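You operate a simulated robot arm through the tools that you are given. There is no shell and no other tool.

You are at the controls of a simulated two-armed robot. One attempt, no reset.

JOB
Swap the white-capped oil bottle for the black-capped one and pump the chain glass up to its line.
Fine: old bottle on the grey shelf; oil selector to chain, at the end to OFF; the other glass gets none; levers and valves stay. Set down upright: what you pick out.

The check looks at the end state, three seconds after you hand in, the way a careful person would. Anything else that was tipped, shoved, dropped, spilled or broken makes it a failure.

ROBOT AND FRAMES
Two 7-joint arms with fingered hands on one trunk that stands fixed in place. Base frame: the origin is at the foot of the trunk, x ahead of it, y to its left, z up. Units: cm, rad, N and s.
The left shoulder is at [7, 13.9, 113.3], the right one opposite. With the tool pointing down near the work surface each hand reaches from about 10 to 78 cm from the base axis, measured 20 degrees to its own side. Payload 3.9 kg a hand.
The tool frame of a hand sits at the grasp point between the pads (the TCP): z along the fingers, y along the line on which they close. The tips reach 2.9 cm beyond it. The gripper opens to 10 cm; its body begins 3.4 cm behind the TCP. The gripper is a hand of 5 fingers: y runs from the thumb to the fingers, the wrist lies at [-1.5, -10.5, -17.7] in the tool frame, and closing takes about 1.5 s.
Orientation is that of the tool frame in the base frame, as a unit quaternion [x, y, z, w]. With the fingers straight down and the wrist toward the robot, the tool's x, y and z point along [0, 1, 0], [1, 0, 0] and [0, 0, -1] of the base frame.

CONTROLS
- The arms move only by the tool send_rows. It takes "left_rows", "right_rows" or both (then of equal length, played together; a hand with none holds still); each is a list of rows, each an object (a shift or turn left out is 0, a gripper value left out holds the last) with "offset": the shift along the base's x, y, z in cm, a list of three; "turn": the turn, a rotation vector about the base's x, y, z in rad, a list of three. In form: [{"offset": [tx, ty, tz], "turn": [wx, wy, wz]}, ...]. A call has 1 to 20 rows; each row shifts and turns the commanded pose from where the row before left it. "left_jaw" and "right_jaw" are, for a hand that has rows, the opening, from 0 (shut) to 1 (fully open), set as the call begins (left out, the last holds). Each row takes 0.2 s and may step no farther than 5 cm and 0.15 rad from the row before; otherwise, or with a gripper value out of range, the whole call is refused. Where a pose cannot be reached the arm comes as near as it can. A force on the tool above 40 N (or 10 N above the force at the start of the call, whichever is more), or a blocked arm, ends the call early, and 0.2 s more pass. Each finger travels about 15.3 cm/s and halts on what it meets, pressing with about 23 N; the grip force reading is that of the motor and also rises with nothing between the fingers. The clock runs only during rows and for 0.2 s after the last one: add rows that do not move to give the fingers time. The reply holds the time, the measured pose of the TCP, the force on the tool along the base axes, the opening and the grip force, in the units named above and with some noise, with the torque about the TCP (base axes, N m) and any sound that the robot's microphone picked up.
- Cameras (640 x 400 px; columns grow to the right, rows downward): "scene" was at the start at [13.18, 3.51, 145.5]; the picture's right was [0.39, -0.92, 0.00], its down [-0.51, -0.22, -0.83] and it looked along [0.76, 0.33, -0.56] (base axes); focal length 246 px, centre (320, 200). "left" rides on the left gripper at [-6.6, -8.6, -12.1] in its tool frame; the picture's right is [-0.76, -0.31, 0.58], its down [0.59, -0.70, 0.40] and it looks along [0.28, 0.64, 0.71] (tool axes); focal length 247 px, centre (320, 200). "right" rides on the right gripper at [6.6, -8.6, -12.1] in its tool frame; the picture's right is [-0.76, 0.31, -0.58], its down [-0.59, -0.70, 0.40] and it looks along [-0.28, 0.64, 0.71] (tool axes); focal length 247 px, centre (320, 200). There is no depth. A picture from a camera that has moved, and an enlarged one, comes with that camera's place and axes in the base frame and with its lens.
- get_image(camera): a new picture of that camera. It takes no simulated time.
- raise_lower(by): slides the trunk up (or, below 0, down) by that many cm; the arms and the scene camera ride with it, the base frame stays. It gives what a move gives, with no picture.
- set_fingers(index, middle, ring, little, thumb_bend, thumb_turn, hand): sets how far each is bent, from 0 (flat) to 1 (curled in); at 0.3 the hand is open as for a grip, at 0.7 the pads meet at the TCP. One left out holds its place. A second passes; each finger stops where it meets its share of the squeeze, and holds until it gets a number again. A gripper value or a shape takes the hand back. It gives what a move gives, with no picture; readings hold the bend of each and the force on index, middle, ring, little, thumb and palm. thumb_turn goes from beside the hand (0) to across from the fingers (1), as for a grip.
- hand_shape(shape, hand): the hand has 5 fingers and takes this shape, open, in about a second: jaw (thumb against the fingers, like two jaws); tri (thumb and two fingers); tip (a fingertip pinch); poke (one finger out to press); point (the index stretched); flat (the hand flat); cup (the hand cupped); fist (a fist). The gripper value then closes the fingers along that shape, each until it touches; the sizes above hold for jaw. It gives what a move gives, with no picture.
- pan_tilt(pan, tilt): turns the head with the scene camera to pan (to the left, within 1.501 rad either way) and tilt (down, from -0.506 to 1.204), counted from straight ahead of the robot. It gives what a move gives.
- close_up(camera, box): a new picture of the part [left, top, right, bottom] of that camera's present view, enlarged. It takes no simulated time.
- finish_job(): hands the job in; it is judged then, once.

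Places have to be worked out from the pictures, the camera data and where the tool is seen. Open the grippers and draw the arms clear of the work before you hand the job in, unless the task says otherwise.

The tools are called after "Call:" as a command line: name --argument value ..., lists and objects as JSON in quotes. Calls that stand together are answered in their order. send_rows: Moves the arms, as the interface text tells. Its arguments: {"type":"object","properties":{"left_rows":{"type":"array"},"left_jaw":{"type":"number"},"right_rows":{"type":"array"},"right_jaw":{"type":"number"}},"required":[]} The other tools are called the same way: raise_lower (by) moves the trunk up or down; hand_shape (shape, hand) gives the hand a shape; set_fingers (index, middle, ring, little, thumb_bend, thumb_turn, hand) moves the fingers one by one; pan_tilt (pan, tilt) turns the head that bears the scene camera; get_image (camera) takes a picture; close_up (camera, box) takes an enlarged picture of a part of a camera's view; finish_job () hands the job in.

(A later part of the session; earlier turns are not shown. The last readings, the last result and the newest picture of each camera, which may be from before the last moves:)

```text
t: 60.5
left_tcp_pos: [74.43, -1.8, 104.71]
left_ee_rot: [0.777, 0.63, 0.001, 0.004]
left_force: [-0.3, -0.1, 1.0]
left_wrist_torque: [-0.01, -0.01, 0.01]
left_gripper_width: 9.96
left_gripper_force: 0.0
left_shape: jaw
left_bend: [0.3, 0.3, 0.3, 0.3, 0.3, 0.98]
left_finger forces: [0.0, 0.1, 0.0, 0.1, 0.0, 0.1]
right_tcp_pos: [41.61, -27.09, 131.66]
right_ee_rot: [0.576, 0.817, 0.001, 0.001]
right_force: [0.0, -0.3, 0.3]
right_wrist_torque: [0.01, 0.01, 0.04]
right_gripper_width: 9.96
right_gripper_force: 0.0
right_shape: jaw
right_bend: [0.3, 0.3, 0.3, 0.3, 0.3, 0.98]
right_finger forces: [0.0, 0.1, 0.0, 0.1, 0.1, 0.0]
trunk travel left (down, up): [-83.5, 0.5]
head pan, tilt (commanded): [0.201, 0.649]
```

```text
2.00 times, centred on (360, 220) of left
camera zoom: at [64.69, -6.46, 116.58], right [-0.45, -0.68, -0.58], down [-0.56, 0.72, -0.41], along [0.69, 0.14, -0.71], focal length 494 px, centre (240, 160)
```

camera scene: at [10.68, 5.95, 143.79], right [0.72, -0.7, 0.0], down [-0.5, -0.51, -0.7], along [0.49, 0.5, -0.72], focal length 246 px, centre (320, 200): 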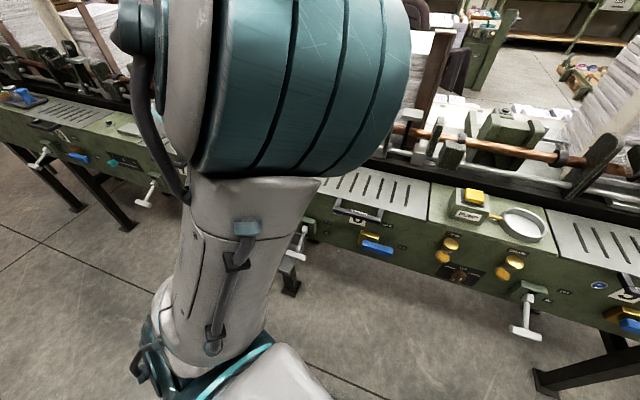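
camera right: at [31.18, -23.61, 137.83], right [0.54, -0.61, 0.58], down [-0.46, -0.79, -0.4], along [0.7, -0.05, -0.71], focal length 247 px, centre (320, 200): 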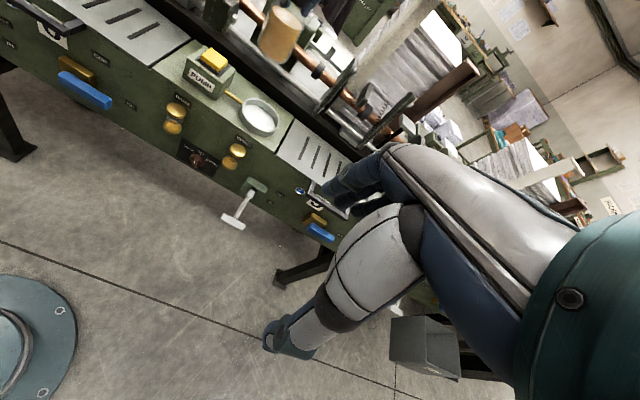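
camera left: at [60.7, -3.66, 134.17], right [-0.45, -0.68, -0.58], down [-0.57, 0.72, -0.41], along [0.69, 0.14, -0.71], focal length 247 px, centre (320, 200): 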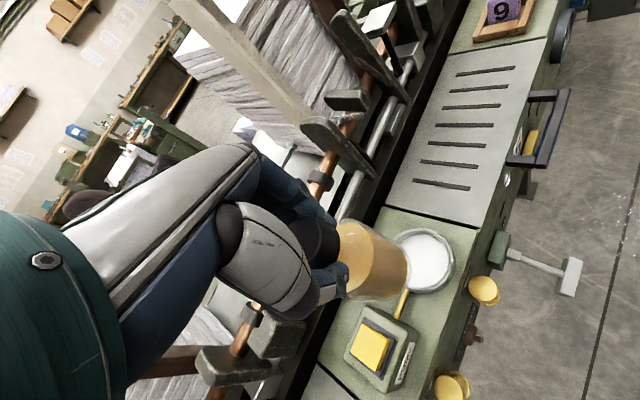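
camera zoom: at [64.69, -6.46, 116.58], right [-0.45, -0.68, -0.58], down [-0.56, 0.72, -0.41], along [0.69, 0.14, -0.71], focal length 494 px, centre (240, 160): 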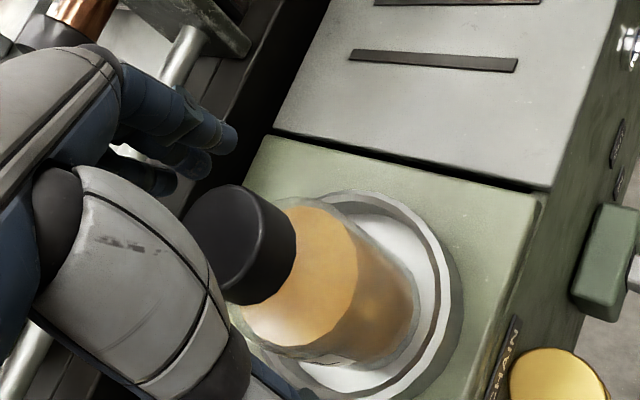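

Hand fully open, bottle untouched. I lift straight up 6 cm, then pull back and away.

Call:
send_rows --left_rows '[{"offset": [0, 0, 1.5]}, {"offset": [0, 0, 1.5]}, {"offset": [0, 0, 1.5]}, {"offset": [-0.3, 0, 2]}, {"offset": [-1.5, 0.5, 2]}, {"offset": [-2.5, 1, 2]}, {"offset": [-3, 2, 1]}, {"offset": [0, 0, 0]}]'

Call:
get_image --camera "scene"

Call:
close_up --camera "right" --box '[130, 60, 330, 210]'

```text
t: 62.2
left_tcp_pos: [67.34, 1.57, 115.88]
left_ee_rot: [0.776, 0.63, 0.0, 0.003]
left_force: [-0.4, 0.0, -0.3]
left_wrist_torque: [0.0, 0.01, -0.03]
left_gripper_width: 9.97
left_gripper_force: 0.1
left_shape: jaw
left_bend: [0.3, 0.3, 0.3, 0.3, 0.3, 0.98]
left_finger forces: [0.0, 0.0, 0.1, 0.0, 0.1, 0.0]
right_tcp_pos: [41.77, -27.1, 131.54]
right_ee_rot: [0.576, 0.817, 0.0, 0.0]
right_force: [-1.1, 0.1, 0.5]
right_wrist_torque: [0.0, -0.02, 0.02]
right_gripper_width: 9.96
right_gripper_force: 0.1
right_shape: jaw
right_bend: [0.3, 0.3, 0.3, 0.3, 0.3, 0.98]
right_finger forces: [0.1, 0.1, 0.1, 0.0, 0.0, 0.0]
trunk travel left (down, up): [-83.5, 0.5]
head pan, tilt (commanded): [0.201, 0.649]
```

```text
taken
camera scene: at [13.65, 1.7, 151.04], right [0.2, -0.98, 0.0], down [-0.59, -0.12, -0.8], along [0.78, 0.16, -0.61], focal length 246 px, centre (320, 200)
```

scene: 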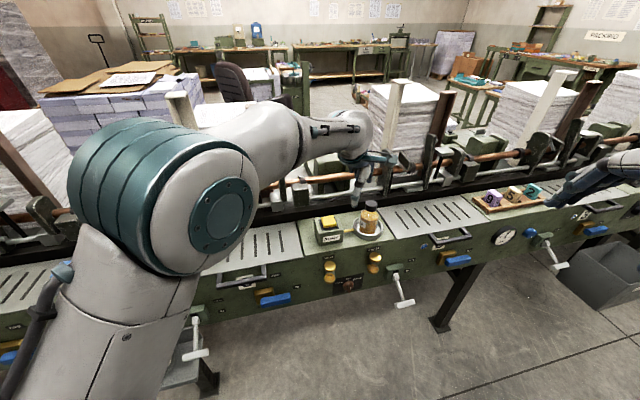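

```text
2.67 times, centred on (230, 135) of right
camera zoom: at [31.42, -23.76, 143.74], right [0.54, -0.61, 0.58], down [-0.46, -0.79, -0.4], along [0.7, -0.05, -0.71], focal length 659 px, centre (560, 373)
```

zoom: 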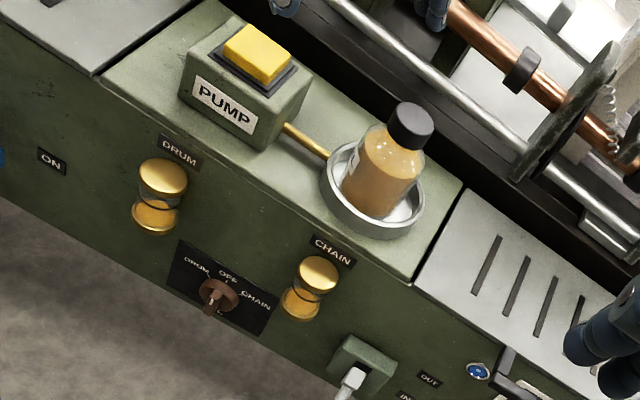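

The swap looks right: the full black-capped bottle is upright in the ring. Next I park the left hand near the pump, then lower the trunk to a height from which the right hand can reach the selector.

Call:
send_rows --left_rows '[{"offset": [-2, 2.5, 1]}, {"offset": [-2, 3.5, 1]}, {"offset": [-1.5, 4, 1]}, {"offset": [-1, 3, 0]}, {"offset": [0, 0, 0]}]'

Call:
raise_lower --by -10.0

Call:
get_image --camera "scene"

Call:
get_image --camera "left"

```text
t: 63.5
left_tcp_pos: [60.86, 14.72, 118.99]
left_ee_rot: [0.776, 0.63, 0.001, 0.004]
left_force: [-0.6, 0.1, -0.8]
left_wrist_torque: [0.02, 0.05, 0.0]
left_gripper_width: 9.96
left_gripper_force: 0.0
left_shape: jaw
left_bend: [0.3, 0.3, 0.3, 0.3, 0.3, 0.98]
left_finger forces: [0.0, 0.0, 0.0, 0.0, 0.0, 0.0]
right_tcp_pos: [41.72, -27.13, 131.57]
right_ee_rot: [0.576, 0.817, 0.001, 0.001]
right_force: [0.2, 0.1, 0.3]
right_wrist_torque: [0.01, -0.01, -0.01]
right_gripper_width: 9.99
right_gripper_force: 0.1
right_shape: jaw
right_bend: [0.3, 0.3, 0.3, 0.3, 0.3, 0.98]
right_finger forces: [0.0, 0.0, 0.1, 0.0, 0.0, 0.0]
trunk travel left (down, up): [-83.5, 0.5]
head pan, tilt (commanded): [0.201, 0.649]
```

```text
t: 64.8
left_tcp_pos: [60.91, 14.78, 108.91]
left_ee_rot: [0.777, 0.63, 0.0, 0.003]
left_force: [0.1, 0.8, -0.3]
left_wrist_torque: [0.01, 0.02, 0.0]
left_gripper_width: 9.97
left_gripper_force: 0.0
left_shape: jaw
left_bend: [0.3, 0.3, 0.3, 0.3, 0.3, 0.98]
left_finger forces: [0.1, 0.1, 0.1, 0.0, 0.0, 0.0]
right_tcp_pos: [41.77, -27.01, 121.73]
right_ee_rot: [0.576, 0.817, 0.001, 0.001]
right_force: [0.4, -0.5, -0.1]
right_wrist_torque: [-0.02, 0.0, 0.03]
right_gripper_width: 9.98
right_gripper_force: 0.1
right_shape: jaw
right_bend: [0.3, 0.3, 0.3, 0.3, 0.3, 0.98]
right_finger forces: [0.1, 0.0, 0.1, 0.1, 0.1, 0.0]
trunk travel left (down, up): [-73.5, 10.5]
head pan, tilt (commanded): [0.201, 0.649]
```

```text
taken
camera scene: at [13.51, 1.77, 141.06], right [0.2, -0.98, 0.0], down [-0.59, -0.12, -0.8], along [0.78, 0.16, -0.6], focal length 246 px, centre (320, 200)
```

scene: 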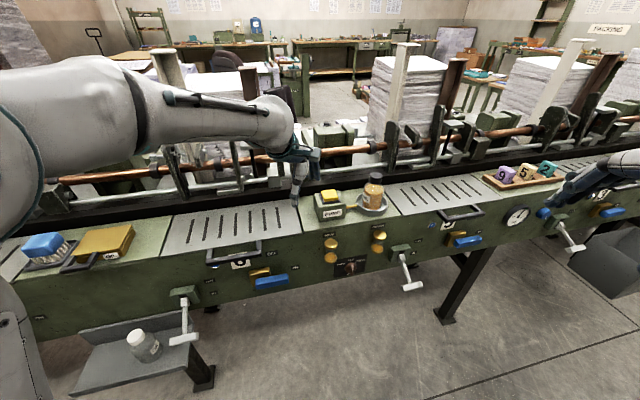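

```text
taken
camera left: at [51.01, 10.02, 121.09], right [-0.45, -0.68, -0.58], down [-0.56, 0.72, -0.41], along [0.69, 0.14, -0.71], focal length 247 px, centre (320, 200)
```

left: 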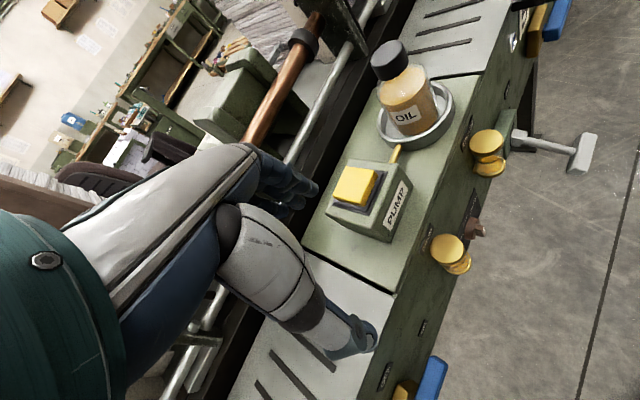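

Everything stands as intended. I now bring the right hand down in front of the panel, pitching it to point horizontally at the selector, well back from the bench.

Call:
send_rows --right_rows '[{"offset": [0, 1, -3], "turn": [0, 0, 0.105]}, {"offset": [0.3, 1.3, -3.2], "turn": [0.0617, -0.1288, 0]}, {"offset": [0.3, 1.3, -3.2], "turn": [0.0617, -0.1288, 0]}, {"offset": [0.3, 1.3, -3.2], "turn": [0.0617, -0.1288, 0]}, {"offset": [0.3, 1.3, -3.2], "turn": [0.0617, -0.1288, 0]}, {"offset": [0.3, 1.3, -3.2], "turn": [0.0617, -0.1288, 0]}, {"offset": [0.3, 1.3, -3.2], "turn": [0.0617, -0.1288, 0]}, {"offset": [0.3, 1.3, -3.2], "turn": [0.0617, -0.1288, 0]}, {"offset": [0.3, 1.3, -3.2], "turn": [0.0617, -0.1288, 0]}, {"offset": [0.3, 1.3, -3.2], "turn": [0.0617, -0.1288, 0]}, {"offset": [0.3, 1.3, -3.2], "turn": [0.0617, -0.1288, 0]}, {"offset": [0.3, 1.3, -3.2], "turn": [0.0617, -0.1288, 0]}, {"offset": [0, 0, 0]}]'

Call:
get_image --camera "scene"

Call:
get_image --camera "right"

```text
t: 67.6
left_tcp_pos: [60.75, 14.68, 109.11]
left_ee_rot: [0.776, 0.63, 0.001, 0.004]
left_force: [-0.1, -0.1, 0.0]
left_wrist_torque: [0.01, 0.0, 0.02]
left_gripper_width: 9.97
left_gripper_force: 0.1
left_shape: jaw
left_bend: [0.3, 0.3, 0.3, 0.3, 0.3, 0.98]
left_finger forces: [0.0, 0.0, 0.0, 0.0, 0.0, 0.0]
right_tcp_pos: [48.56, -13.69, 84.48]
right_ee_rot: [0.377, 0.598, 0.599, 0.376]
right_force: [0.5, -0.8, 0.4]
right_wrist_torque: [0.0, -0.03, -0.02]
right_gripper_width: 9.99
right_gripper_force: 0.1
right_shape: jaw
right_bend: [0.3, 0.3, 0.3, 0.3, 0.3, 0.98]
right_finger forces: [0.0, 0.0, 0.0, 0.1, 0.0, 0.0]
right hand out of reach, approached as far as the arm can: row 5, 6
trunk travel left (down, up): [-73.5, 10.5]
head pan, tilt (commanded): [0.201, 0.649]
```

```text
taken
camera scene: at [13.52, 1.71, 141.06], right [0.2, -0.98, 0.0], down [-0.59, -0.12, -0.8], along [0.78, 0.16, -0.6], focal length 246 px, centre (320, 200)
```

scene: 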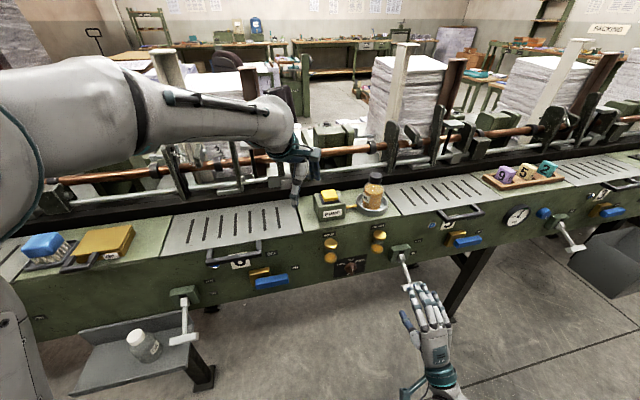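

```text
taken
camera right: at [34.72, -12.87, 75.84], right [-0.19, -0.93, 0.31], down [0.61, -0.36, -0.7], along [0.77, 0.05, 0.64], focal length 247 px, centre (320, 200)
```

right: 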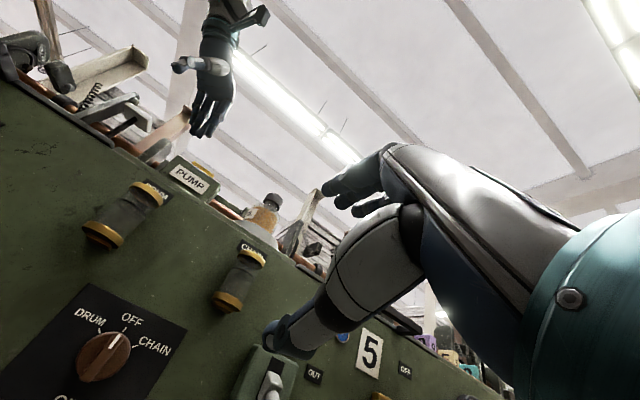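

A fine view: the pointer's white mark is at OFF, with DRUM to the left and CHAIN to the right. I zoom on the selector and the chain glass.

Call:
close_up --camera "right" --box '[20, 270, 200, 400]'

Call:
close_up --camera "right" --box '[190, 230, 290, 330]'

Call:
close_up --camera "scene" --box '[310, 220, 410, 290]'

```text
3.08 times, centred on (110, 335) of right
camera zoom: at [34.72, -12.87, 75.84], right [-0.19, -0.93, 0.31], down [0.61, -0.36, -0.7], along [0.77, 0.05, 0.64], focal length 760 px, centre (966, -215)
```

zoom: 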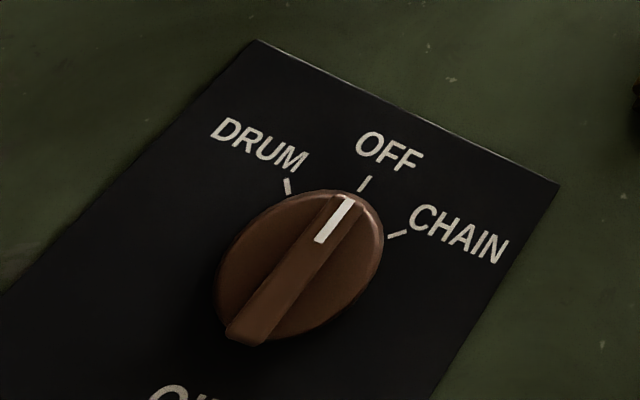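

```text
4.00 times, centred on (240, 280) of right
camera zoom: at [34.72, -12.87, 75.84], right [-0.19, -0.93, 0.31], down [0.61, -0.36, -0.7], along [0.77, 0.05, 0.64], focal length 988 px, centre (640, -120)
```

zoom: 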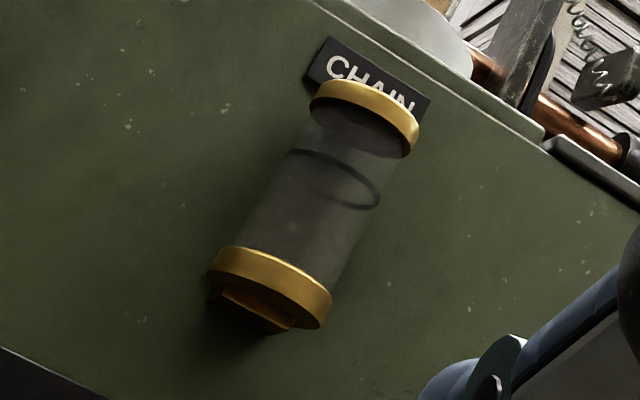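

```text
5.71 times, centred on (360, 255) of scene
camera zoom: at [13.52, 1.71, 141.06], right [0.2, -0.98, 0.0], down [-0.59, -0.12, -0.8], along [0.78, 0.16, -0.6], focal length 1407 px, centre (91, -114)
```

zoom: 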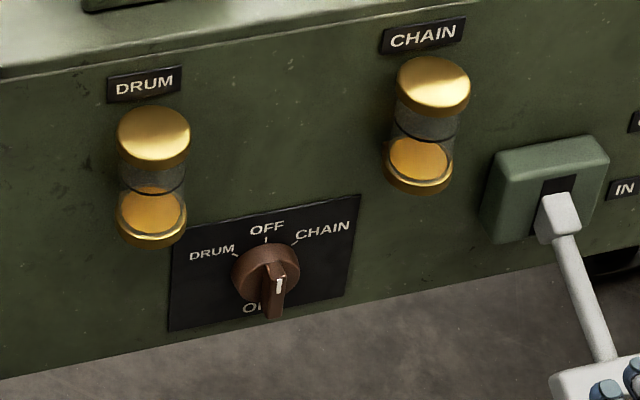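

The selector axis is at about bench a≈14.9, z≈74.2 (base ≈(65.0,2.0,74.2) at its front), its bar is vertical, ~1 cm wide, protruding to ~3 cm from the panel, and CHAIN lies ~50° clockwise. I set the right hand to a fingertip pinch and roll it so the pinch closes sideways.

Call:
hand_shape --hand "right" --shape "tip"

Call:
send_rows --right_rows '[{"offset": [0, 0, 0], "turn": [-0.1265, -0.0606, 0]}, {"offset": [0, 0, 0], "turn": [-0.1265, -0.0606, 0]}, {"offset": [0, 0, 0], "turn": [-0.1265, -0.0606, 0]}, {"offset": [0, 0, 0], "turn": [-0.1265, -0.0606, 0]}, {"offset": [0, 0, 0], "turn": [-0.1265, -0.0606, 0]}, {"offset": [0, 0, 0], "turn": [-0.1265, -0.0606, 0]}, {"offset": [0, 0, 0], "turn": [-0.1265, -0.0606, 0]}, {"offset": [0, 0, 0], "turn": [-0.1265, -0.0606, 0]}, {"offset": [0, 0, 0], "turn": [-0.1265, -0.0606, 0]}, {"offset": [0, 0, 0], "turn": [-0.1265, -0.0606, 0]}, {"offset": [0, 0, 0], "turn": [-0.1515, -0.0726, 0]}, {"offset": [0, 0, 0]}]'

Call:
get_image --camera "right"

Call:
get_image --camera "scene"

```text
t: 68.5
left_tcp_pos: [60.79, 14.65, 109.09]
left_ee_rot: [0.777, 0.63, 0.0, 0.003]
left_force: [-0.1, -0.4, 0.1]
left_wrist_torque: [0.01, 0.0, -0.02]
left_gripper_width: 9.99
left_gripper_force: 0.1
left_shape: jaw
left_bend: [0.3, 0.3, 0.3, 0.3, 0.3, 0.98]
left_finger forces: [0.0, 0.0, 0.0, 0.1, 0.0, 0.1]
right_tcp_pos: [48.53, -13.64, 84.37]
right_ee_rot: [0.378, 0.598, 0.598, 0.377]
right_force: [0.5, -0.2, 0.0]
right_wrist_torque: [-0.02, 0.02, 0.01]
right_gripper_width: 10.0
right_gripper_force: 0.1
right_shape: tip
right_bend: [0.3, 0.98, 0.99, 0.99, 0.3, 0.98]
right_finger forces: [0.0, 0.0, 0.0, 0.0, 0.0, 0.0]
trunk travel left (down, up): [-73.5, 10.5]
head pan, tilt (commanded): [0.201, 0.649]
```

```text
refused: row 11 steps farther than a row can; nothing moved
```

```text
taken
camera right: at [34.73, -12.88, 75.88], right [-0.19, -0.93, 0.31], down [0.61, -0.36, -0.7], along [0.77, 0.05, 0.64], focal length 247 px, centre (320, 200)
```

right: 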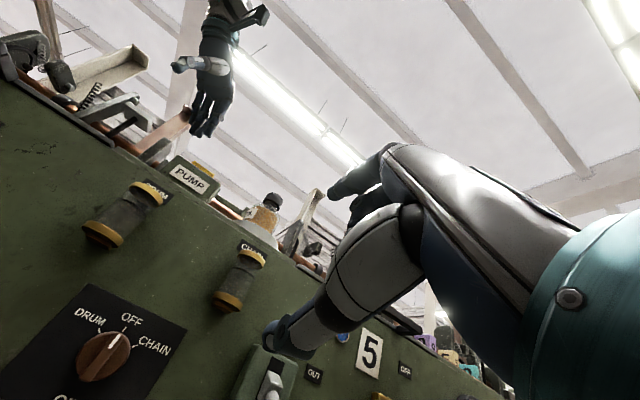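

```text
taken
camera scene: at [13.53, 1.76, 141.06], right [0.2, -0.98, 0.0], down [-0.59, -0.12, -0.8], along [0.78, 0.16, -0.6], focal length 246 px, centre (320, 200)
```

scene: 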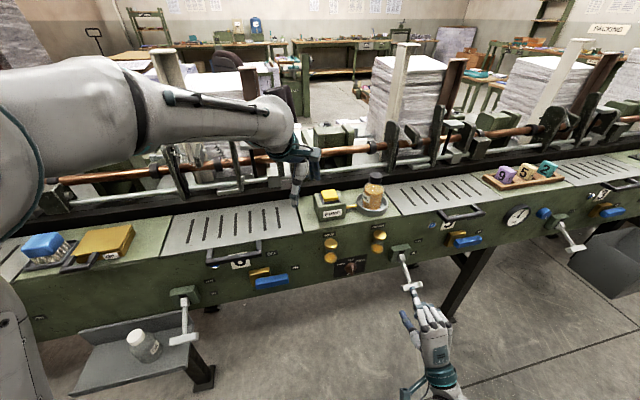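

Tip shape is set (index against thumb). One row was too large, so I resend the roll in 12 smaller steps.

Call:
send_rows --right_rows '[{"turn": [-0.1181, -0.0566, 0]}, {"turn": [-0.1181, -0.0566, 0]}, {"turn": [-0.1181, -0.0566, 0]}, {"turn": [-0.1181, -0.0566, 0]}, {"turn": [-0.1181, -0.0566, 0]}, {"turn": [-0.1181, -0.0566, 0]}, {"turn": [-0.1181, -0.0566, 0]}, {"turn": [-0.1181, -0.0566, 0]}, {"turn": [-0.1181, -0.0566, 0]}, {"turn": [-0.1181, -0.0566, 0]}, {"turn": [-0.1181, -0.0566, 0]}, {"turn": [-0.1181, -0.0566, 0]}, {"offset": [0, 0, 0]}]'

Call:
get_image --camera "right"

Call:
get_image --camera "scene"

```text
t: 71.3
left_tcp_pos: [60.93, 14.77, 109.07]
left_ee_rot: [0.777, 0.63, 0.0, 0.003]
left_force: [-0.1, 0.0, 0.4]
left_wrist_torque: [0.03, 0.0, 0.04]
left_gripper_width: 9.98
left_gripper_force: 0.1
left_shape: jaw
left_bend: [0.3, 0.3, 0.3, 0.3, 0.3, 0.98]
left_finger forces: [0.1, 0.1, 0.1, 0.1, 0.0, 0.0]
right_tcp_pos: [43.71, -15.0, 88.17]
right_ee_rot: [-0.158, 0.69, 0.155, 0.689]
right_force: [0.0, -0.6, -0.4]
right_wrist_torque: [0.02, 0.02, 0.05]
right_gripper_width: 10.0
right_gripper_force: 0.0
right_shape: tip
right_bend: [0.3, 0.98, 0.99, 0.99, 0.3, 0.98]
right_finger forces: [0.1, 0.0, 0.0, 0.1, 0.1, 0.1]
right hand out of reach, approached as far as the arm can: row 1, 2, 3, 4, 5, 6, 7, 9
trunk travel left (down, up): [-73.5, 10.5]
head pan, tilt (commanded): [0.201, 0.649]
```

```text
taken
camera right: at [36.36, -27.97, 81.61], right [-0.65, 0.03, 0.76], down [0.66, -0.46, 0.59], along [0.36, 0.89, 0.28], focal length 247 px, centre (320, 200)
```

right: 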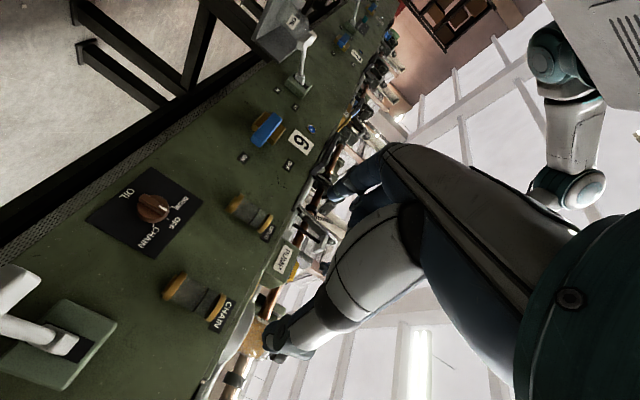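

```text
taken
camera scene: at [13.54, 1.74, 141.06], right [0.2, -0.98, 0.0], down [-0.59, -0.12, -0.8], along [0.78, 0.16, -0.6], focal length 246 px, centre (320, 200)
```

scene: 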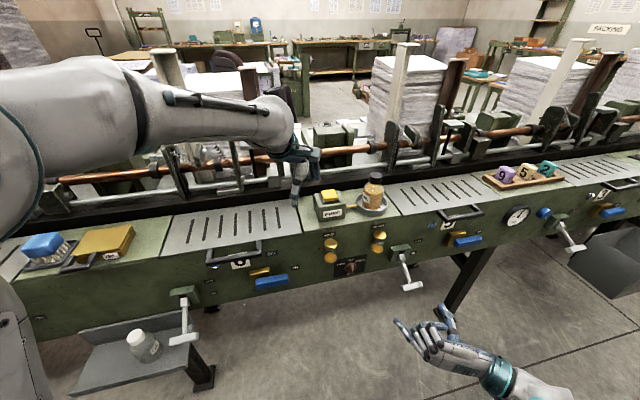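

The roll was achieved (pinch axis now horizontal along the bench, z toward the panel), though the position drifted back a bit. I move to a standoff 15 cm in front of the selector at its height.

Call:
send_rows --right_rows '[{"offset": [1.86, 2.24, -2.8]}, {"offset": [1.86, 2.24, -2.8]}, {"offset": [1.86, 2.24, -2.8]}, {"offset": [1.86, 2.24, -2.8]}, {"offset": [1.86, 2.24, -2.8]}, {"offset": [0, 0, 0]}]'

Call:
get_image --camera "right"

Call:
get_image --camera "scene"

```text
t: 72.7
left_tcp_pos: [60.81, 14.9, 109.01]
left_ee_rot: [0.777, 0.63, 0.0, 0.003]
left_force: [0.2, 0.7, -0.1]
left_wrist_torque: [0.02, 0.0, -0.01]
left_gripper_width: 9.97
left_gripper_force: 0.1
left_shape: jaw
left_bend: [0.3, 0.3, 0.3, 0.3, 0.3, 0.98]
left_finger forces: [0.1, 0.0, 0.1, 0.0, 0.0, 0.0]
right_tcp_pos: [39.14, -10.13, 82.98]
right_ee_rot: [-0.156, 0.691, 0.154, 0.689]
right_force: [0.2, 0.3, -0.6]
right_wrist_torque: [-0.02, 0.0, 0.0]
right_gripper_width: 10.03
right_gripper_force: 0.1
right_shape: tip
right_bend: [0.3, 0.98, 0.99, 0.99, 0.3, 0.98]
right_finger forces: [0.0, 0.1, 0.0, 0.0, 0.0, 0.0]
right hand out of reach, approached as far as the arm can: row 1, 2, 3, 4, 5
trunk travel left (down, up): [-73.5, 10.5]
head pan, tilt (commanded): [0.201, 0.649]
```

```text
taken
camera right: at [31.78, -23.05, 76.46], right [-0.65, 0.03, 0.76], down [0.66, -0.46, 0.59], along [0.37, 0.89, 0.28], focal length 247 px, centre (320, 200)
```

right: 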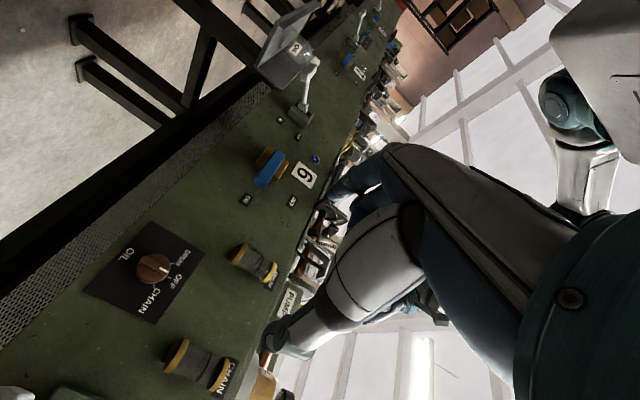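

```text
taken
camera scene: at [13.55, 1.76, 141.06], right [0.2, -0.98, 0.0], down [-0.59, -0.12, -0.8], along [0.78, 0.16, -0.6], focal length 246 px, centre (320, 200)
```

scene: 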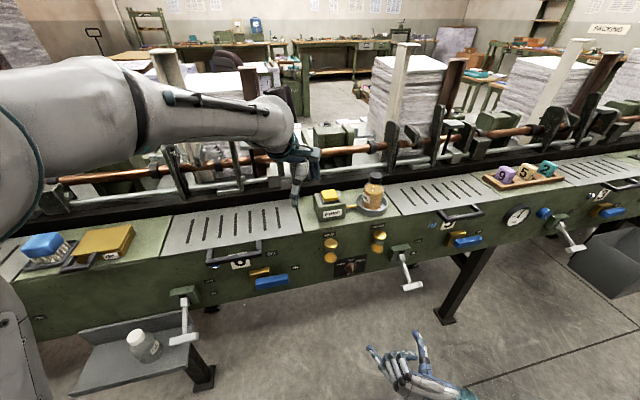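

The arm cannot carry this roll forward (wrist limit). I go back to the thumb-below/fingers-above roll, which it handled well, and will grip the whole knob that way instead.

Call:
send_rows --right_rows '[{"turn": [0.1181, 0.0566, 0]}, {"turn": [0.1181, 0.0566, 0]}, {"turn": [0.1181, 0.0566, 0]}, {"turn": [0.1181, 0.0566, 0]}, {"turn": [0.1181, 0.0566, 0]}, {"turn": [0.1181, 0.0566, 0]}, {"turn": [0.1181, 0.0566, 0]}, {"turn": [0.1181, 0.0566, 0]}, {"turn": [0.1181, 0.0566, 0]}, {"turn": [0.1181, 0.0566, 0]}, {"turn": [0.1181, 0.0566, 0]}, {"turn": [0.1181, 0.0566, 0]}, {"offset": [0, 0, 0]}]'

Call:
hand_shape --hand "right" --shape "jaw"

Call:
get_image --camera "right"

```text
t: 75.5
left_tcp_pos: [60.76, 14.77, 109.02]
left_ee_rot: [0.776, 0.63, 0.0, 0.002]
left_force: [0.0, 0.3, 0.3]
left_wrist_torque: [0.0, 0.02, -0.02]
left_gripper_width: 9.97
left_gripper_force: 0.0
left_shape: jaw
left_bend: [0.3, 0.3, 0.3, 0.3, 0.3, 0.98]
left_finger forces: [0.1, 0.0, 0.0, 0.1, 0.0, 0.0]
right_tcp_pos: [38.32, -10.24, 83.76]
right_ee_rot: [0.378, 0.597, 0.6, 0.376]
right_force: [-0.2, -0.2, 0.6]
right_wrist_torque: [0.0, -0.02, 0.0]
right_gripper_width: 9.99
right_gripper_force: 0.0
right_shape: tip
right_bend: [0.3, 0.98, 0.99, 0.99, 0.3, 0.98]
right_finger forces: [0.0, 0.0, 0.0, 0.0, 0.0, 0.0]
right hand out of reach, approached as far as the arm can: row 1, 2, 4
trunk travel left (down, up): [-73.5, 10.5]
head pan, tilt (commanded): [0.201, 0.649]
```

```text
t: 76.4
left_tcp_pos: [60.9, 14.64, 109.09]
left_ee_rot: [0.777, 0.629, 0.0, 0.003]
left_force: [-1.1, -0.1, 0.1]
left_wrist_torque: [-0.02, -0.02, 0.0]
left_gripper_width: 9.96
left_gripper_force: 0.1
left_shape: jaw
left_bend: [0.3, 0.3, 0.3, 0.3, 0.3, 0.98]
left_finger forces: [0.0, 0.0, 0.0, 0.1, 0.0, 0.0]
right_tcp_pos: [38.39, -10.2, 83.72]
right_ee_rot: [0.376, 0.598, 0.599, 0.377]
right_force: [0.1, -0.7, -0.5]
right_wrist_torque: [-0.01, 0.02, 0.0]
right_gripper_width: 10.0
right_gripper_force: 0.1
right_shape: jaw
right_bend: [0.3, 0.3, 0.3, 0.3, 0.3, 0.98]
right_finger forces: [0.1, 0.0, 0.0, 0.0, 0.0, 0.1]
trunk travel left (down, up): [-73.5, 10.5]
head pan, tilt (commanded): [0.201, 0.649]
```

```text
taken
camera right: at [24.56, -9.58, 75.26], right [-0.19, -0.93, 0.31], down [0.61, -0.36, -0.7], along [0.76, 0.05, 0.64], focal length 247 px, centre (320, 200)
```

right: 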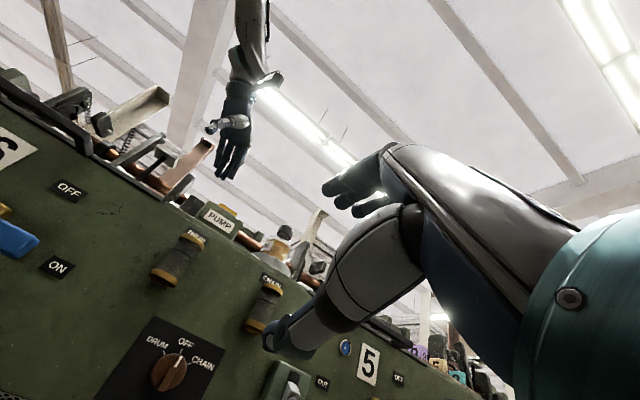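

Back at a good posture. For more reach at the selector I want the trunk 10 cm lower, so I first raise the left hand 11 cm to keep it clear of the pump.

Call:
send_rows --left_rows '[{"offset": [-1, 0, 4]}, {"offset": [-1, 0, 4]}, {"offset": [-1, 0, 3]}, {"offset": [0, 0, 0]}]'

Call:
raise_lower --by -10.0

Call:
send_rows --right_rows '[{"offset": [2.92, 1.28, 0.1]}, {"offset": [2.92, 1.28, 0.1]}, {"offset": [2.92, 1.28, 0.1]}, {"offset": [2.92, 1.28, 0.1]}, {"offset": [2.92, 1.28, 0.1]}, {"offset": [0, 0, 0]}]'

Call:
get_image --camera "right"

Call:
get_image --camera "scene"

```text
t: 77.4
left_tcp_pos: [57.89, 14.53, 120.03]
left_ee_rot: [0.777, 0.63, 0.001, 0.003]
left_force: [0.2, -0.7, -0.1]
left_wrist_torque: [0.02, 0.02, 0.01]
left_gripper_width: 10.01
left_gripper_force: 0.0
left_shape: jaw
left_bend: [0.3, 0.3, 0.3, 0.3, 0.3, 0.98]
left_finger forces: [0.0, 0.1, 0.0, 0.1, 0.1, 0.0]
right_tcp_pos: [38.33, -10.3, 83.74]
right_ee_rot: [0.377, 0.598, 0.599, 0.377]
right_force: [0.3, 0.7, -0.2]
right_wrist_torque: [0.02, 0.01, -0.01]
right_gripper_width: 10.01
right_gripper_force: 0.0
right_shape: jaw
right_bend: [0.3, 0.3, 0.3, 0.3, 0.3, 0.98]
right_finger forces: [0.0, 0.0, 0.0, 0.1, 0.1, 0.1]
trunk travel left (down, up): [-73.5, 10.5]
head pan, tilt (commanded): [0.201, 0.649]
```

```text
t: 78.7
left_tcp_pos: [57.83, 14.72, 110.03]
left_ee_rot: [0.777, 0.63, 0.001, 0.004]
left_force: [0.9, -0.6, 0.1]
left_wrist_torque: [0.01, 0.02, -0.01]
left_gripper_width: 9.99
left_gripper_force: 0.0
left_shape: jaw
left_bend: [0.3, 0.3, 0.3, 0.3, 0.3, 0.98]
left_finger forces: [0.0, 0.0, 0.1, 0.1, 0.0, 0.1]
right_tcp_pos: [38.42, -10.36, 73.85]
right_ee_rot: [0.375, 0.598, 0.6, 0.376]
right_force: [-0.3, 0.2, 0.3]
right_wrist_torque: [-0.01, 0.02, 0.0]
right_gripper_width: 10.01
right_gripper_force: 0.2
right_shape: jaw
right_bend: [0.3, 0.3, 0.3, 0.3, 0.3, 0.98]
right_finger forces: [0.0, 0.1, 0.0, 0.0, 0.1, 0.0]
trunk travel left (down, up): [-63.5, 20.5]
head pan, tilt (commanded): [0.201, 0.649]
```

```text
t: 80.1
left_tcp_pos: [57.89, 14.75, 110.03]
left_ee_rot: [0.777, 0.63, 0.001, 0.002]
left_force: [-1.0, -0.6, 0.7]
left_wrist_torque: [-0.01, -0.02, 0.01]
left_gripper_width: 9.97
left_gripper_force: 0.0
left_shape: jaw
left_bend: [0.3, 0.3, 0.3, 0.3, 0.3, 0.98]
left_finger forces: [0.0, 0.0, 0.1, 0.0, 0.0, 0.1]
right_tcp_pos: [46.99, -7.73, 75.88]
right_ee_rot: [0.377, 0.598, 0.599, 0.376]
right_force: [-0.5, 0.0, 0.1]
right_wrist_torque: [0.0, 0.03, -0.03]
right_gripper_width: 9.99
right_gripper_force: 0.0
right_shape: jaw
right_bend: [0.3, 0.3, 0.3, 0.3, 0.3, 0.98]
right_finger forces: [0.0, 0.1, 0.0, 0.1, 0.1, 0.0]
right hand out of reach, approached as far as the arm can: row 3, 4, 5
trunk travel left (down, up): [-63.5, 20.5]
head pan, tilt (commanded): [0.201, 0.649]
```

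```text
taken
camera right: at [33.2, -7.12, 67.35], right [-0.19, -0.93, 0.31], down [0.61, -0.36, -0.7], along [0.77, 0.05, 0.64], focal length 247 px, centre (320, 200)
```

right: 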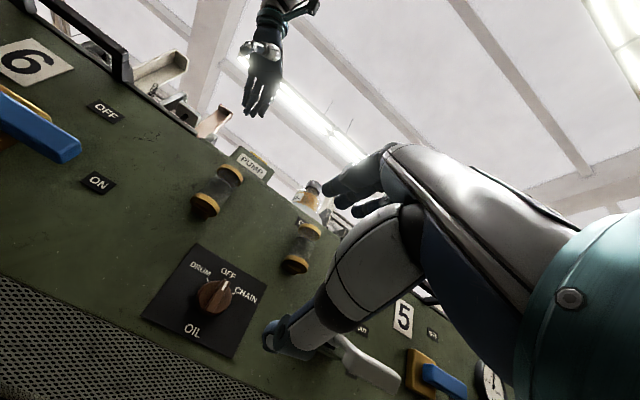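

```text
taken
camera scene: at [13.53, 1.76, 131.06], right [0.2, -0.98, 0.0], down [-0.59, -0.12, -0.8], along [0.78, 0.16, -0.6], focal length 246 px, centre (320, 200)
```

scene: 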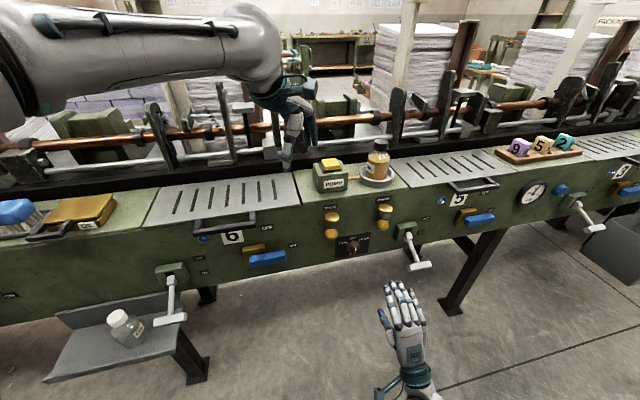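

The right arm stops at about (47,-7.7,75.9). I tilt the head down to see its elbow posture and understand the limit.

Call:
pan_tilt --pan -0.3 --tilt 1.1

Call:
get_image --camera "scene"

```text
t: 81.0
left_tcp_pos: [57.88, 14.79, 110.02]
left_ee_rot: [0.776, 0.63, 0.0, 0.003]
left_force: [0.3, 0.4, 0.6]
left_wrist_torque: [-0.06, 0.0, -0.01]
left_gripper_width: 9.98
left_gripper_force: 0.0
left_shape: jaw
left_bend: [0.3, 0.3, 0.3, 0.3, 0.3, 0.98]
left_finger forces: [0.1, 0.0, 0.1, 0.0, 0.0, 0.0]
right_tcp_pos: [47.08, -7.81, 75.84]
right_ee_rot: [0.377, 0.598, 0.598, 0.377]
right_force: [-0.5, -0.3, 0.7]
right_wrist_torque: [-0.01, 0.02, 0.02]
right_gripper_width: 10.0
right_gripper_force: 0.1
right_shape: jaw
right_bend: [0.3, 0.3, 0.3, 0.3, 0.3, 0.98]
right_finger forces: [0.0, 0.0, 0.0, 0.1, 0.1, 0.0]
trunk travel left (down, up): [-63.5, 20.5]
head pan, tilt (commanded): [-0.3, 1.1]
```

```text
taken
camera scene: at [11.07, -1.83, 127.63], right [-0.29, -0.96, 0.0], down [-0.85, 0.26, -0.45], along [0.43, -0.13, -0.89], focal length 246 px, centre (320, 200)
```

scene: 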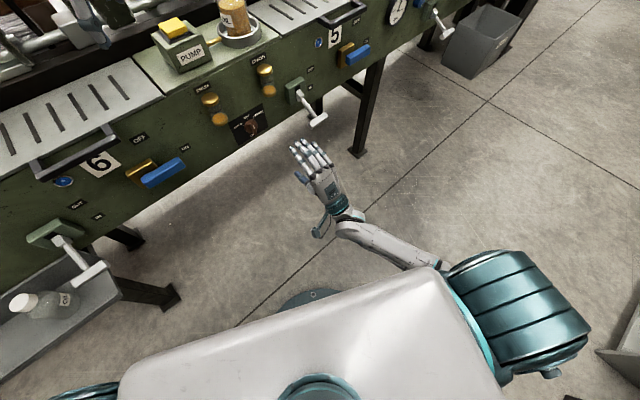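

The arm's wrist can't bend up enough to point level from this shoulder height; tilting the hand down-forward will free it. I switch the right hand to a poking finger (to push the selector bar sideways) and tilt it ~40° downward.

Call:
hand_shape --hand "right" --shape "poke"

Call:
send_rows --right_rows '[{"offset": [-0.5, -0.2, 1.5], "turn": [-0.0605, 0.1263, 0]}, {"offset": [-0.5, -0.2, 1.5], "turn": [-0.0605, 0.1263, 0]}, {"offset": [0, 0, 1.5], "turn": [-0.0605, 0.1263, 0]}, {"offset": [0, 0, 1.5], "turn": [-0.0605, 0.1263, 0]}, {"offset": [0, 0, 1.5], "turn": [-0.0605, 0.1263, 0]}, {"offset": [0, 0, 0]}]'

Call:
get_image --camera "right"

Call:
pan_tilt --pan 0.1 --tilt 0.75

Call:
get_image --camera "scene"

```text
t: 81.9
left_tcp_pos: [57.75, 14.63, 109.99]
left_ee_rot: [0.777, 0.63, 0.0, 0.003]
left_force: [0.1, -0.1, -0.3]
left_wrist_torque: [-0.02, 0.0, 0.01]
left_gripper_width: 9.99
left_gripper_force: 0.0
left_shape: jaw
left_bend: [0.3, 0.3, 0.3, 0.3, 0.3, 0.98]
left_finger forces: [0.1, 0.0, 0.0, 0.0, 0.0, 0.0]
right_tcp_pos: [46.98, -7.77, 75.91]
right_ee_rot: [0.377, 0.598, 0.598, 0.377]
right_force: [-1.1, -0.1, 0.3]
right_wrist_torque: [0.01, -0.02, 0.01]
right_gripper_width: 0.0
right_gripper_force: 0.0
right_shape: poke
right_bend: [0.7, 0.7, 0.99, 0.99, 1.0, 1.0]
right_finger forces: [0.1, 0.0, 0.0, 0.1, 0.0, 0.0]
trunk travel left (down, up): [-63.5, 20.5]
head pan, tilt (commanded): [-0.3, 1.1]
```

```text
t: 83.3
left_tcp_pos: [57.84, 14.68, 110.09]
left_ee_rot: [0.776, 0.63, 0.0, 0.002]
left_force: [0.7, -0.8, 0.2]
left_wrist_torque: [0.01, 0.0, -0.03]
left_gripper_width: 9.94
left_gripper_force: 0.0
left_shape: jaw
left_bend: [0.3, 0.3, 0.3, 0.3, 0.3, 0.98]
left_finger forces: [0.1, 0.0, 0.1, 0.0, 0.0, 0.0]
right_tcp_pos: [46.47, -8.21, 83.15]
right_ee_rot: [0.483, 0.767, 0.358, 0.225]
right_force: [0.4, 0.2, -0.8]
right_wrist_torque: [0.03, 0.0, 0.0]
right_gripper_width: 0.0
right_gripper_force: 0.1
right_shape: poke
right_bend: [0.7, 0.7, 0.99, 0.99, 1.0, 1.0]
right_finger forces: [0.0, 0.0, 0.0, 0.0, 0.0, 0.1]
right hand out of reach, approached as far as the arm can: row 5
trunk travel left (down, up): [-63.5, 20.5]
head pan, tilt (commanded): [-0.3, 1.1]
```

```text
taken
camera right: at [30.19, -8.64, 84.36], right [0.1, -0.79, 0.61], down [0.12, -0.59, -0.8], along [0.99, 0.16, 0.04], focal length 247 px, centre (320, 200)
```

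right: 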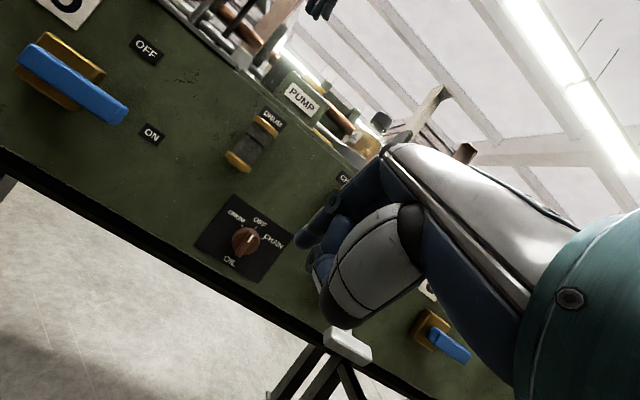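

```text
t: 84.2
left_tcp_pos: [57.84, 14.77, 109.94]
left_ee_rot: [0.777, 0.63, 0.0, 0.003]
left_force: [-0.7, -0.3, 0.5]
left_wrist_torque: [0.0, 0.02, -0.01]
left_gripper_width: 9.98
left_gripper_force: 0.1
left_shape: jaw
left_bend: [0.3, 0.3, 0.3, 0.3, 0.3, 0.98]
left_finger forces: [0.1, 0.0, 0.0, 0.1, 0.0, 0.0]
right_tcp_pos: [46.28, -8.17, 83.15]
right_ee_rot: [0.484, 0.766, 0.357, 0.226]
right_force: [0.5, 0.2, 0.4]
right_wrist_torque: [0.01, 0.01, 0.0]
right_gripper_width: 0.0
right_gripper_force: 0.1
right_shape: poke
right_bend: [0.7, 0.7, 0.99, 0.99, 1.0, 1.0]
right_finger forces: [0.0, 0.1, 0.0, 0.1, 0.1, 0.0]
trunk travel left (down, up): [-63.5, 20.5]
head pan, tilt (commanded): [0.099, 0.75]
```

```text
taken
camera scene: at [13.28, 0.84, 130.19], right [0.1, -1.0, 0.0], down [-0.68, -0.07, -0.73], along [0.73, 0.07, -0.68], focal length 246 px, centre (320, 200)
```

scene: 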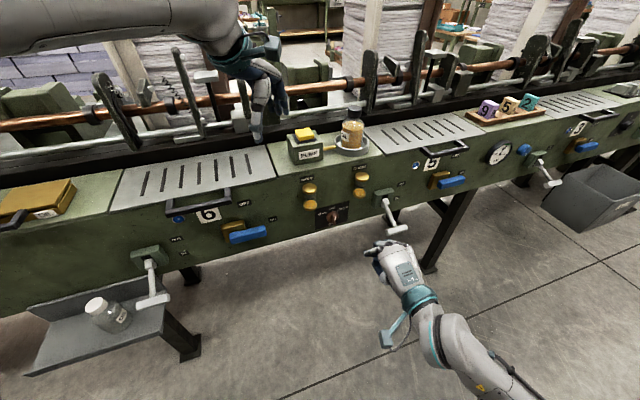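

In poke shape two fingers are together. A single stretched index will be slimmer for pushing the bar, so I switch to "point" and look at where its tip is.

Call:
hand_shape --hand "right" --shape "point"

Call:
get_image --camera "right"

Call:
close_up --camera "scene" --box '[300, 160, 480, 320]'

Call:
get_image --camera "left"

```text
t: 85.1
left_tcp_pos: [57.84, 14.74, 110.06]
left_ee_rot: [0.776, 0.63, 0.0, 0.003]
left_force: [0.8, -0.3, -0.1]
left_wrist_torque: [0.0, -0.01, 0.01]
left_gripper_width: 9.98
left_gripper_force: 0.0
left_shape: jaw
left_bend: [0.3, 0.3, 0.3, 0.3, 0.3, 0.98]
left_finger forces: [0.1, 0.0, 0.1, 0.0, 0.0, 0.0]
right_tcp_pos: [46.52, -8.04, 83.11]
right_ee_rot: [0.482, 0.767, 0.358, 0.225]
right_force: [0.7, -0.1, 0.0]
right_wrist_torque: [-0.01, 0.02, 0.0]
right_gripper_width: 0.0
right_gripper_force: 0.2
right_shape: point
right_bend: [0.2, 1.0, 1.0, 1.0, 1.0, 0.87]
right_finger forces: [0.0, 0.1, 0.0, 0.0, 0.1, 0.1]
trunk travel left (down, up): [-63.5, 20.5]
head pan, tilt (commanded): [0.099, 0.75]
```

```text
taken
camera right: at [30.17, -8.6, 84.34], right [0.1, -0.79, 0.61], down [0.12, -0.59, -0.8], along [0.99, 0.16, 0.04], focal length 247 px, centre (320, 200)
```

right: 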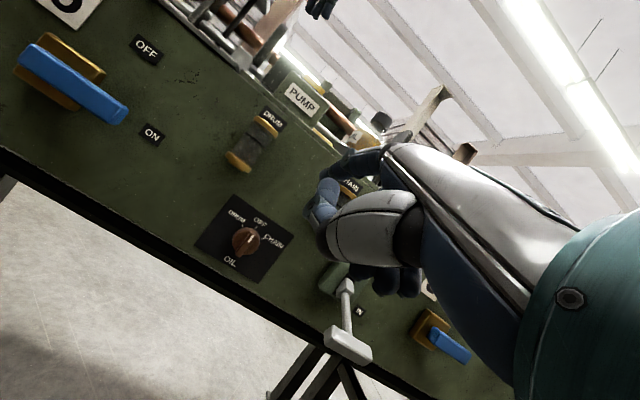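

```text
2.50 times, centred on (390, 240) of scene
camera zoom: at [13.28, 0.85, 130.2], right [0.1, -1.0, 0.0], down [-0.68, -0.07, -0.73], along [0.73, 0.07, -0.68], focal length 615 px, centre (145, 100)
```

zoom: 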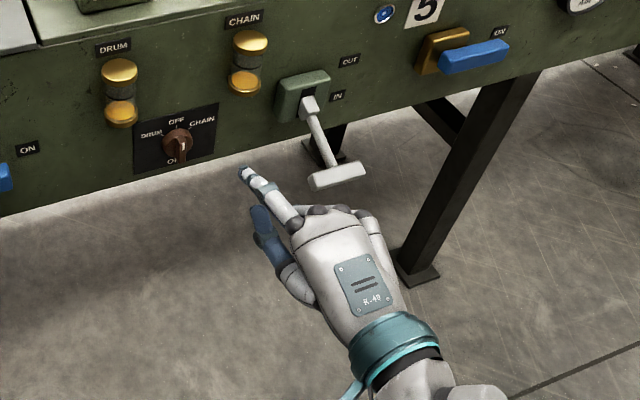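

```text
taken
camera left: at [48.05, 9.97, 122.02], right [-0.45, -0.68, -0.58], down [-0.56, 0.72, -0.41], along [0.69, 0.14, -0.71], focal length 247 px, centre (320, 200)
```

left: 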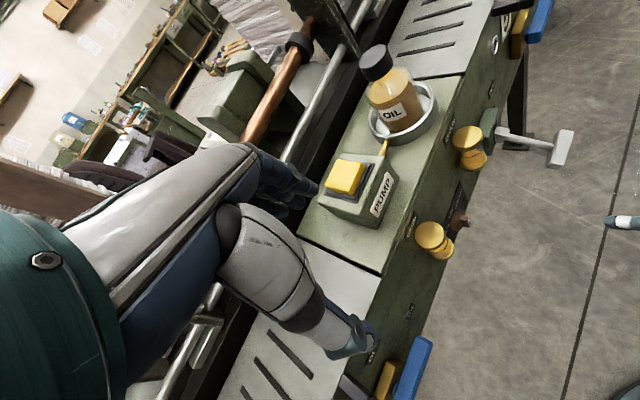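

The fingertip triangulates to (50.6,-4.44,87.1), i.e. TCP + (4.1,3.7,4.0), pointing almost straight at the panel. I bring the tip to a standoff left of the selector bar's top: bench a=12.8, 6 cm out, z=75.5.

Call:
send_rows --right_rows '[{"offset": [2.4, 1.6, -2.9]}, {"offset": [2.4, 1.6, -2.9]}, {"offset": [2.4, 1.6, -2.9]}, {"offset": [2.4, 1.6, -2.9]}, {"offset": [0, 0, 0]}]'

Call:
get_image --camera "right"

Call:
close_up --camera "scene" --box '[260, 150, 440, 290]'

```text
t: 86.3
left_tcp_pos: [57.89, 14.77, 109.96]
left_ee_rot: [0.777, 0.63, 0.001, 0.004]
left_force: [-0.3, 0.5, 0.7]
left_wrist_torque: [-0.02, -0.03, -0.01]
left_gripper_width: 9.98
left_gripper_force: 0.0
left_shape: jaw
left_bend: [0.3, 0.3, 0.3, 0.3, 0.3, 0.98]
left_finger forces: [0.1, 0.0, 0.1, 0.0, 0.0, 0.0]
right_tcp_pos: [50.31, -5.9, 71.21]
right_ee_rot: [0.483, 0.767, 0.357, 0.225]
right_force: [0.5, 0.5, 0.2]
right_wrist_torque: [0.01, 0.02, 0.04]
right_gripper_width: 0.0
right_gripper_force: 0.0
right_shape: point
right_bend: [0.2, 1.0, 1.0, 1.0, 1.0, 0.87]
right_finger forces: [0.0, 0.0, 0.0, 0.0, 0.0, 0.0]
right hand out of reach, approached as far as the arm can: row 2, 3, 4
trunk travel left (down, up): [-63.5, 20.5]
head pan, tilt (commanded): [0.099, 0.75]
```

```text
taken
camera right: at [34.1, -6.35, 72.41], right [0.11, -0.79, 0.61], down [0.12, -0.59, -0.79], along [0.99, 0.16, 0.03], focal length 247 px, centre (320, 200)
```

right: 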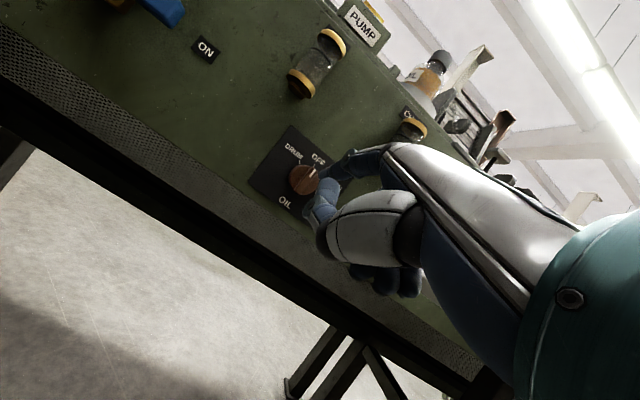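

```text
2.86 times, centred on (350, 220) of scene
camera zoom: at [13.27, 0.86, 130.2], right [0.1, -1.0, 0.0], down [-0.68, -0.07, -0.73], along [0.73, 0.07, -0.68], focal length 703 px, centre (234, 143)
```

zoom: 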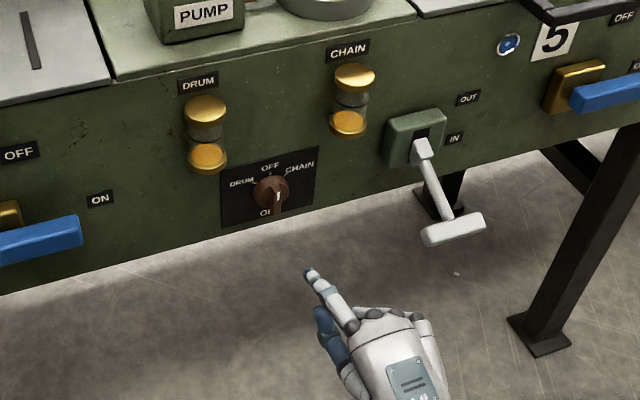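

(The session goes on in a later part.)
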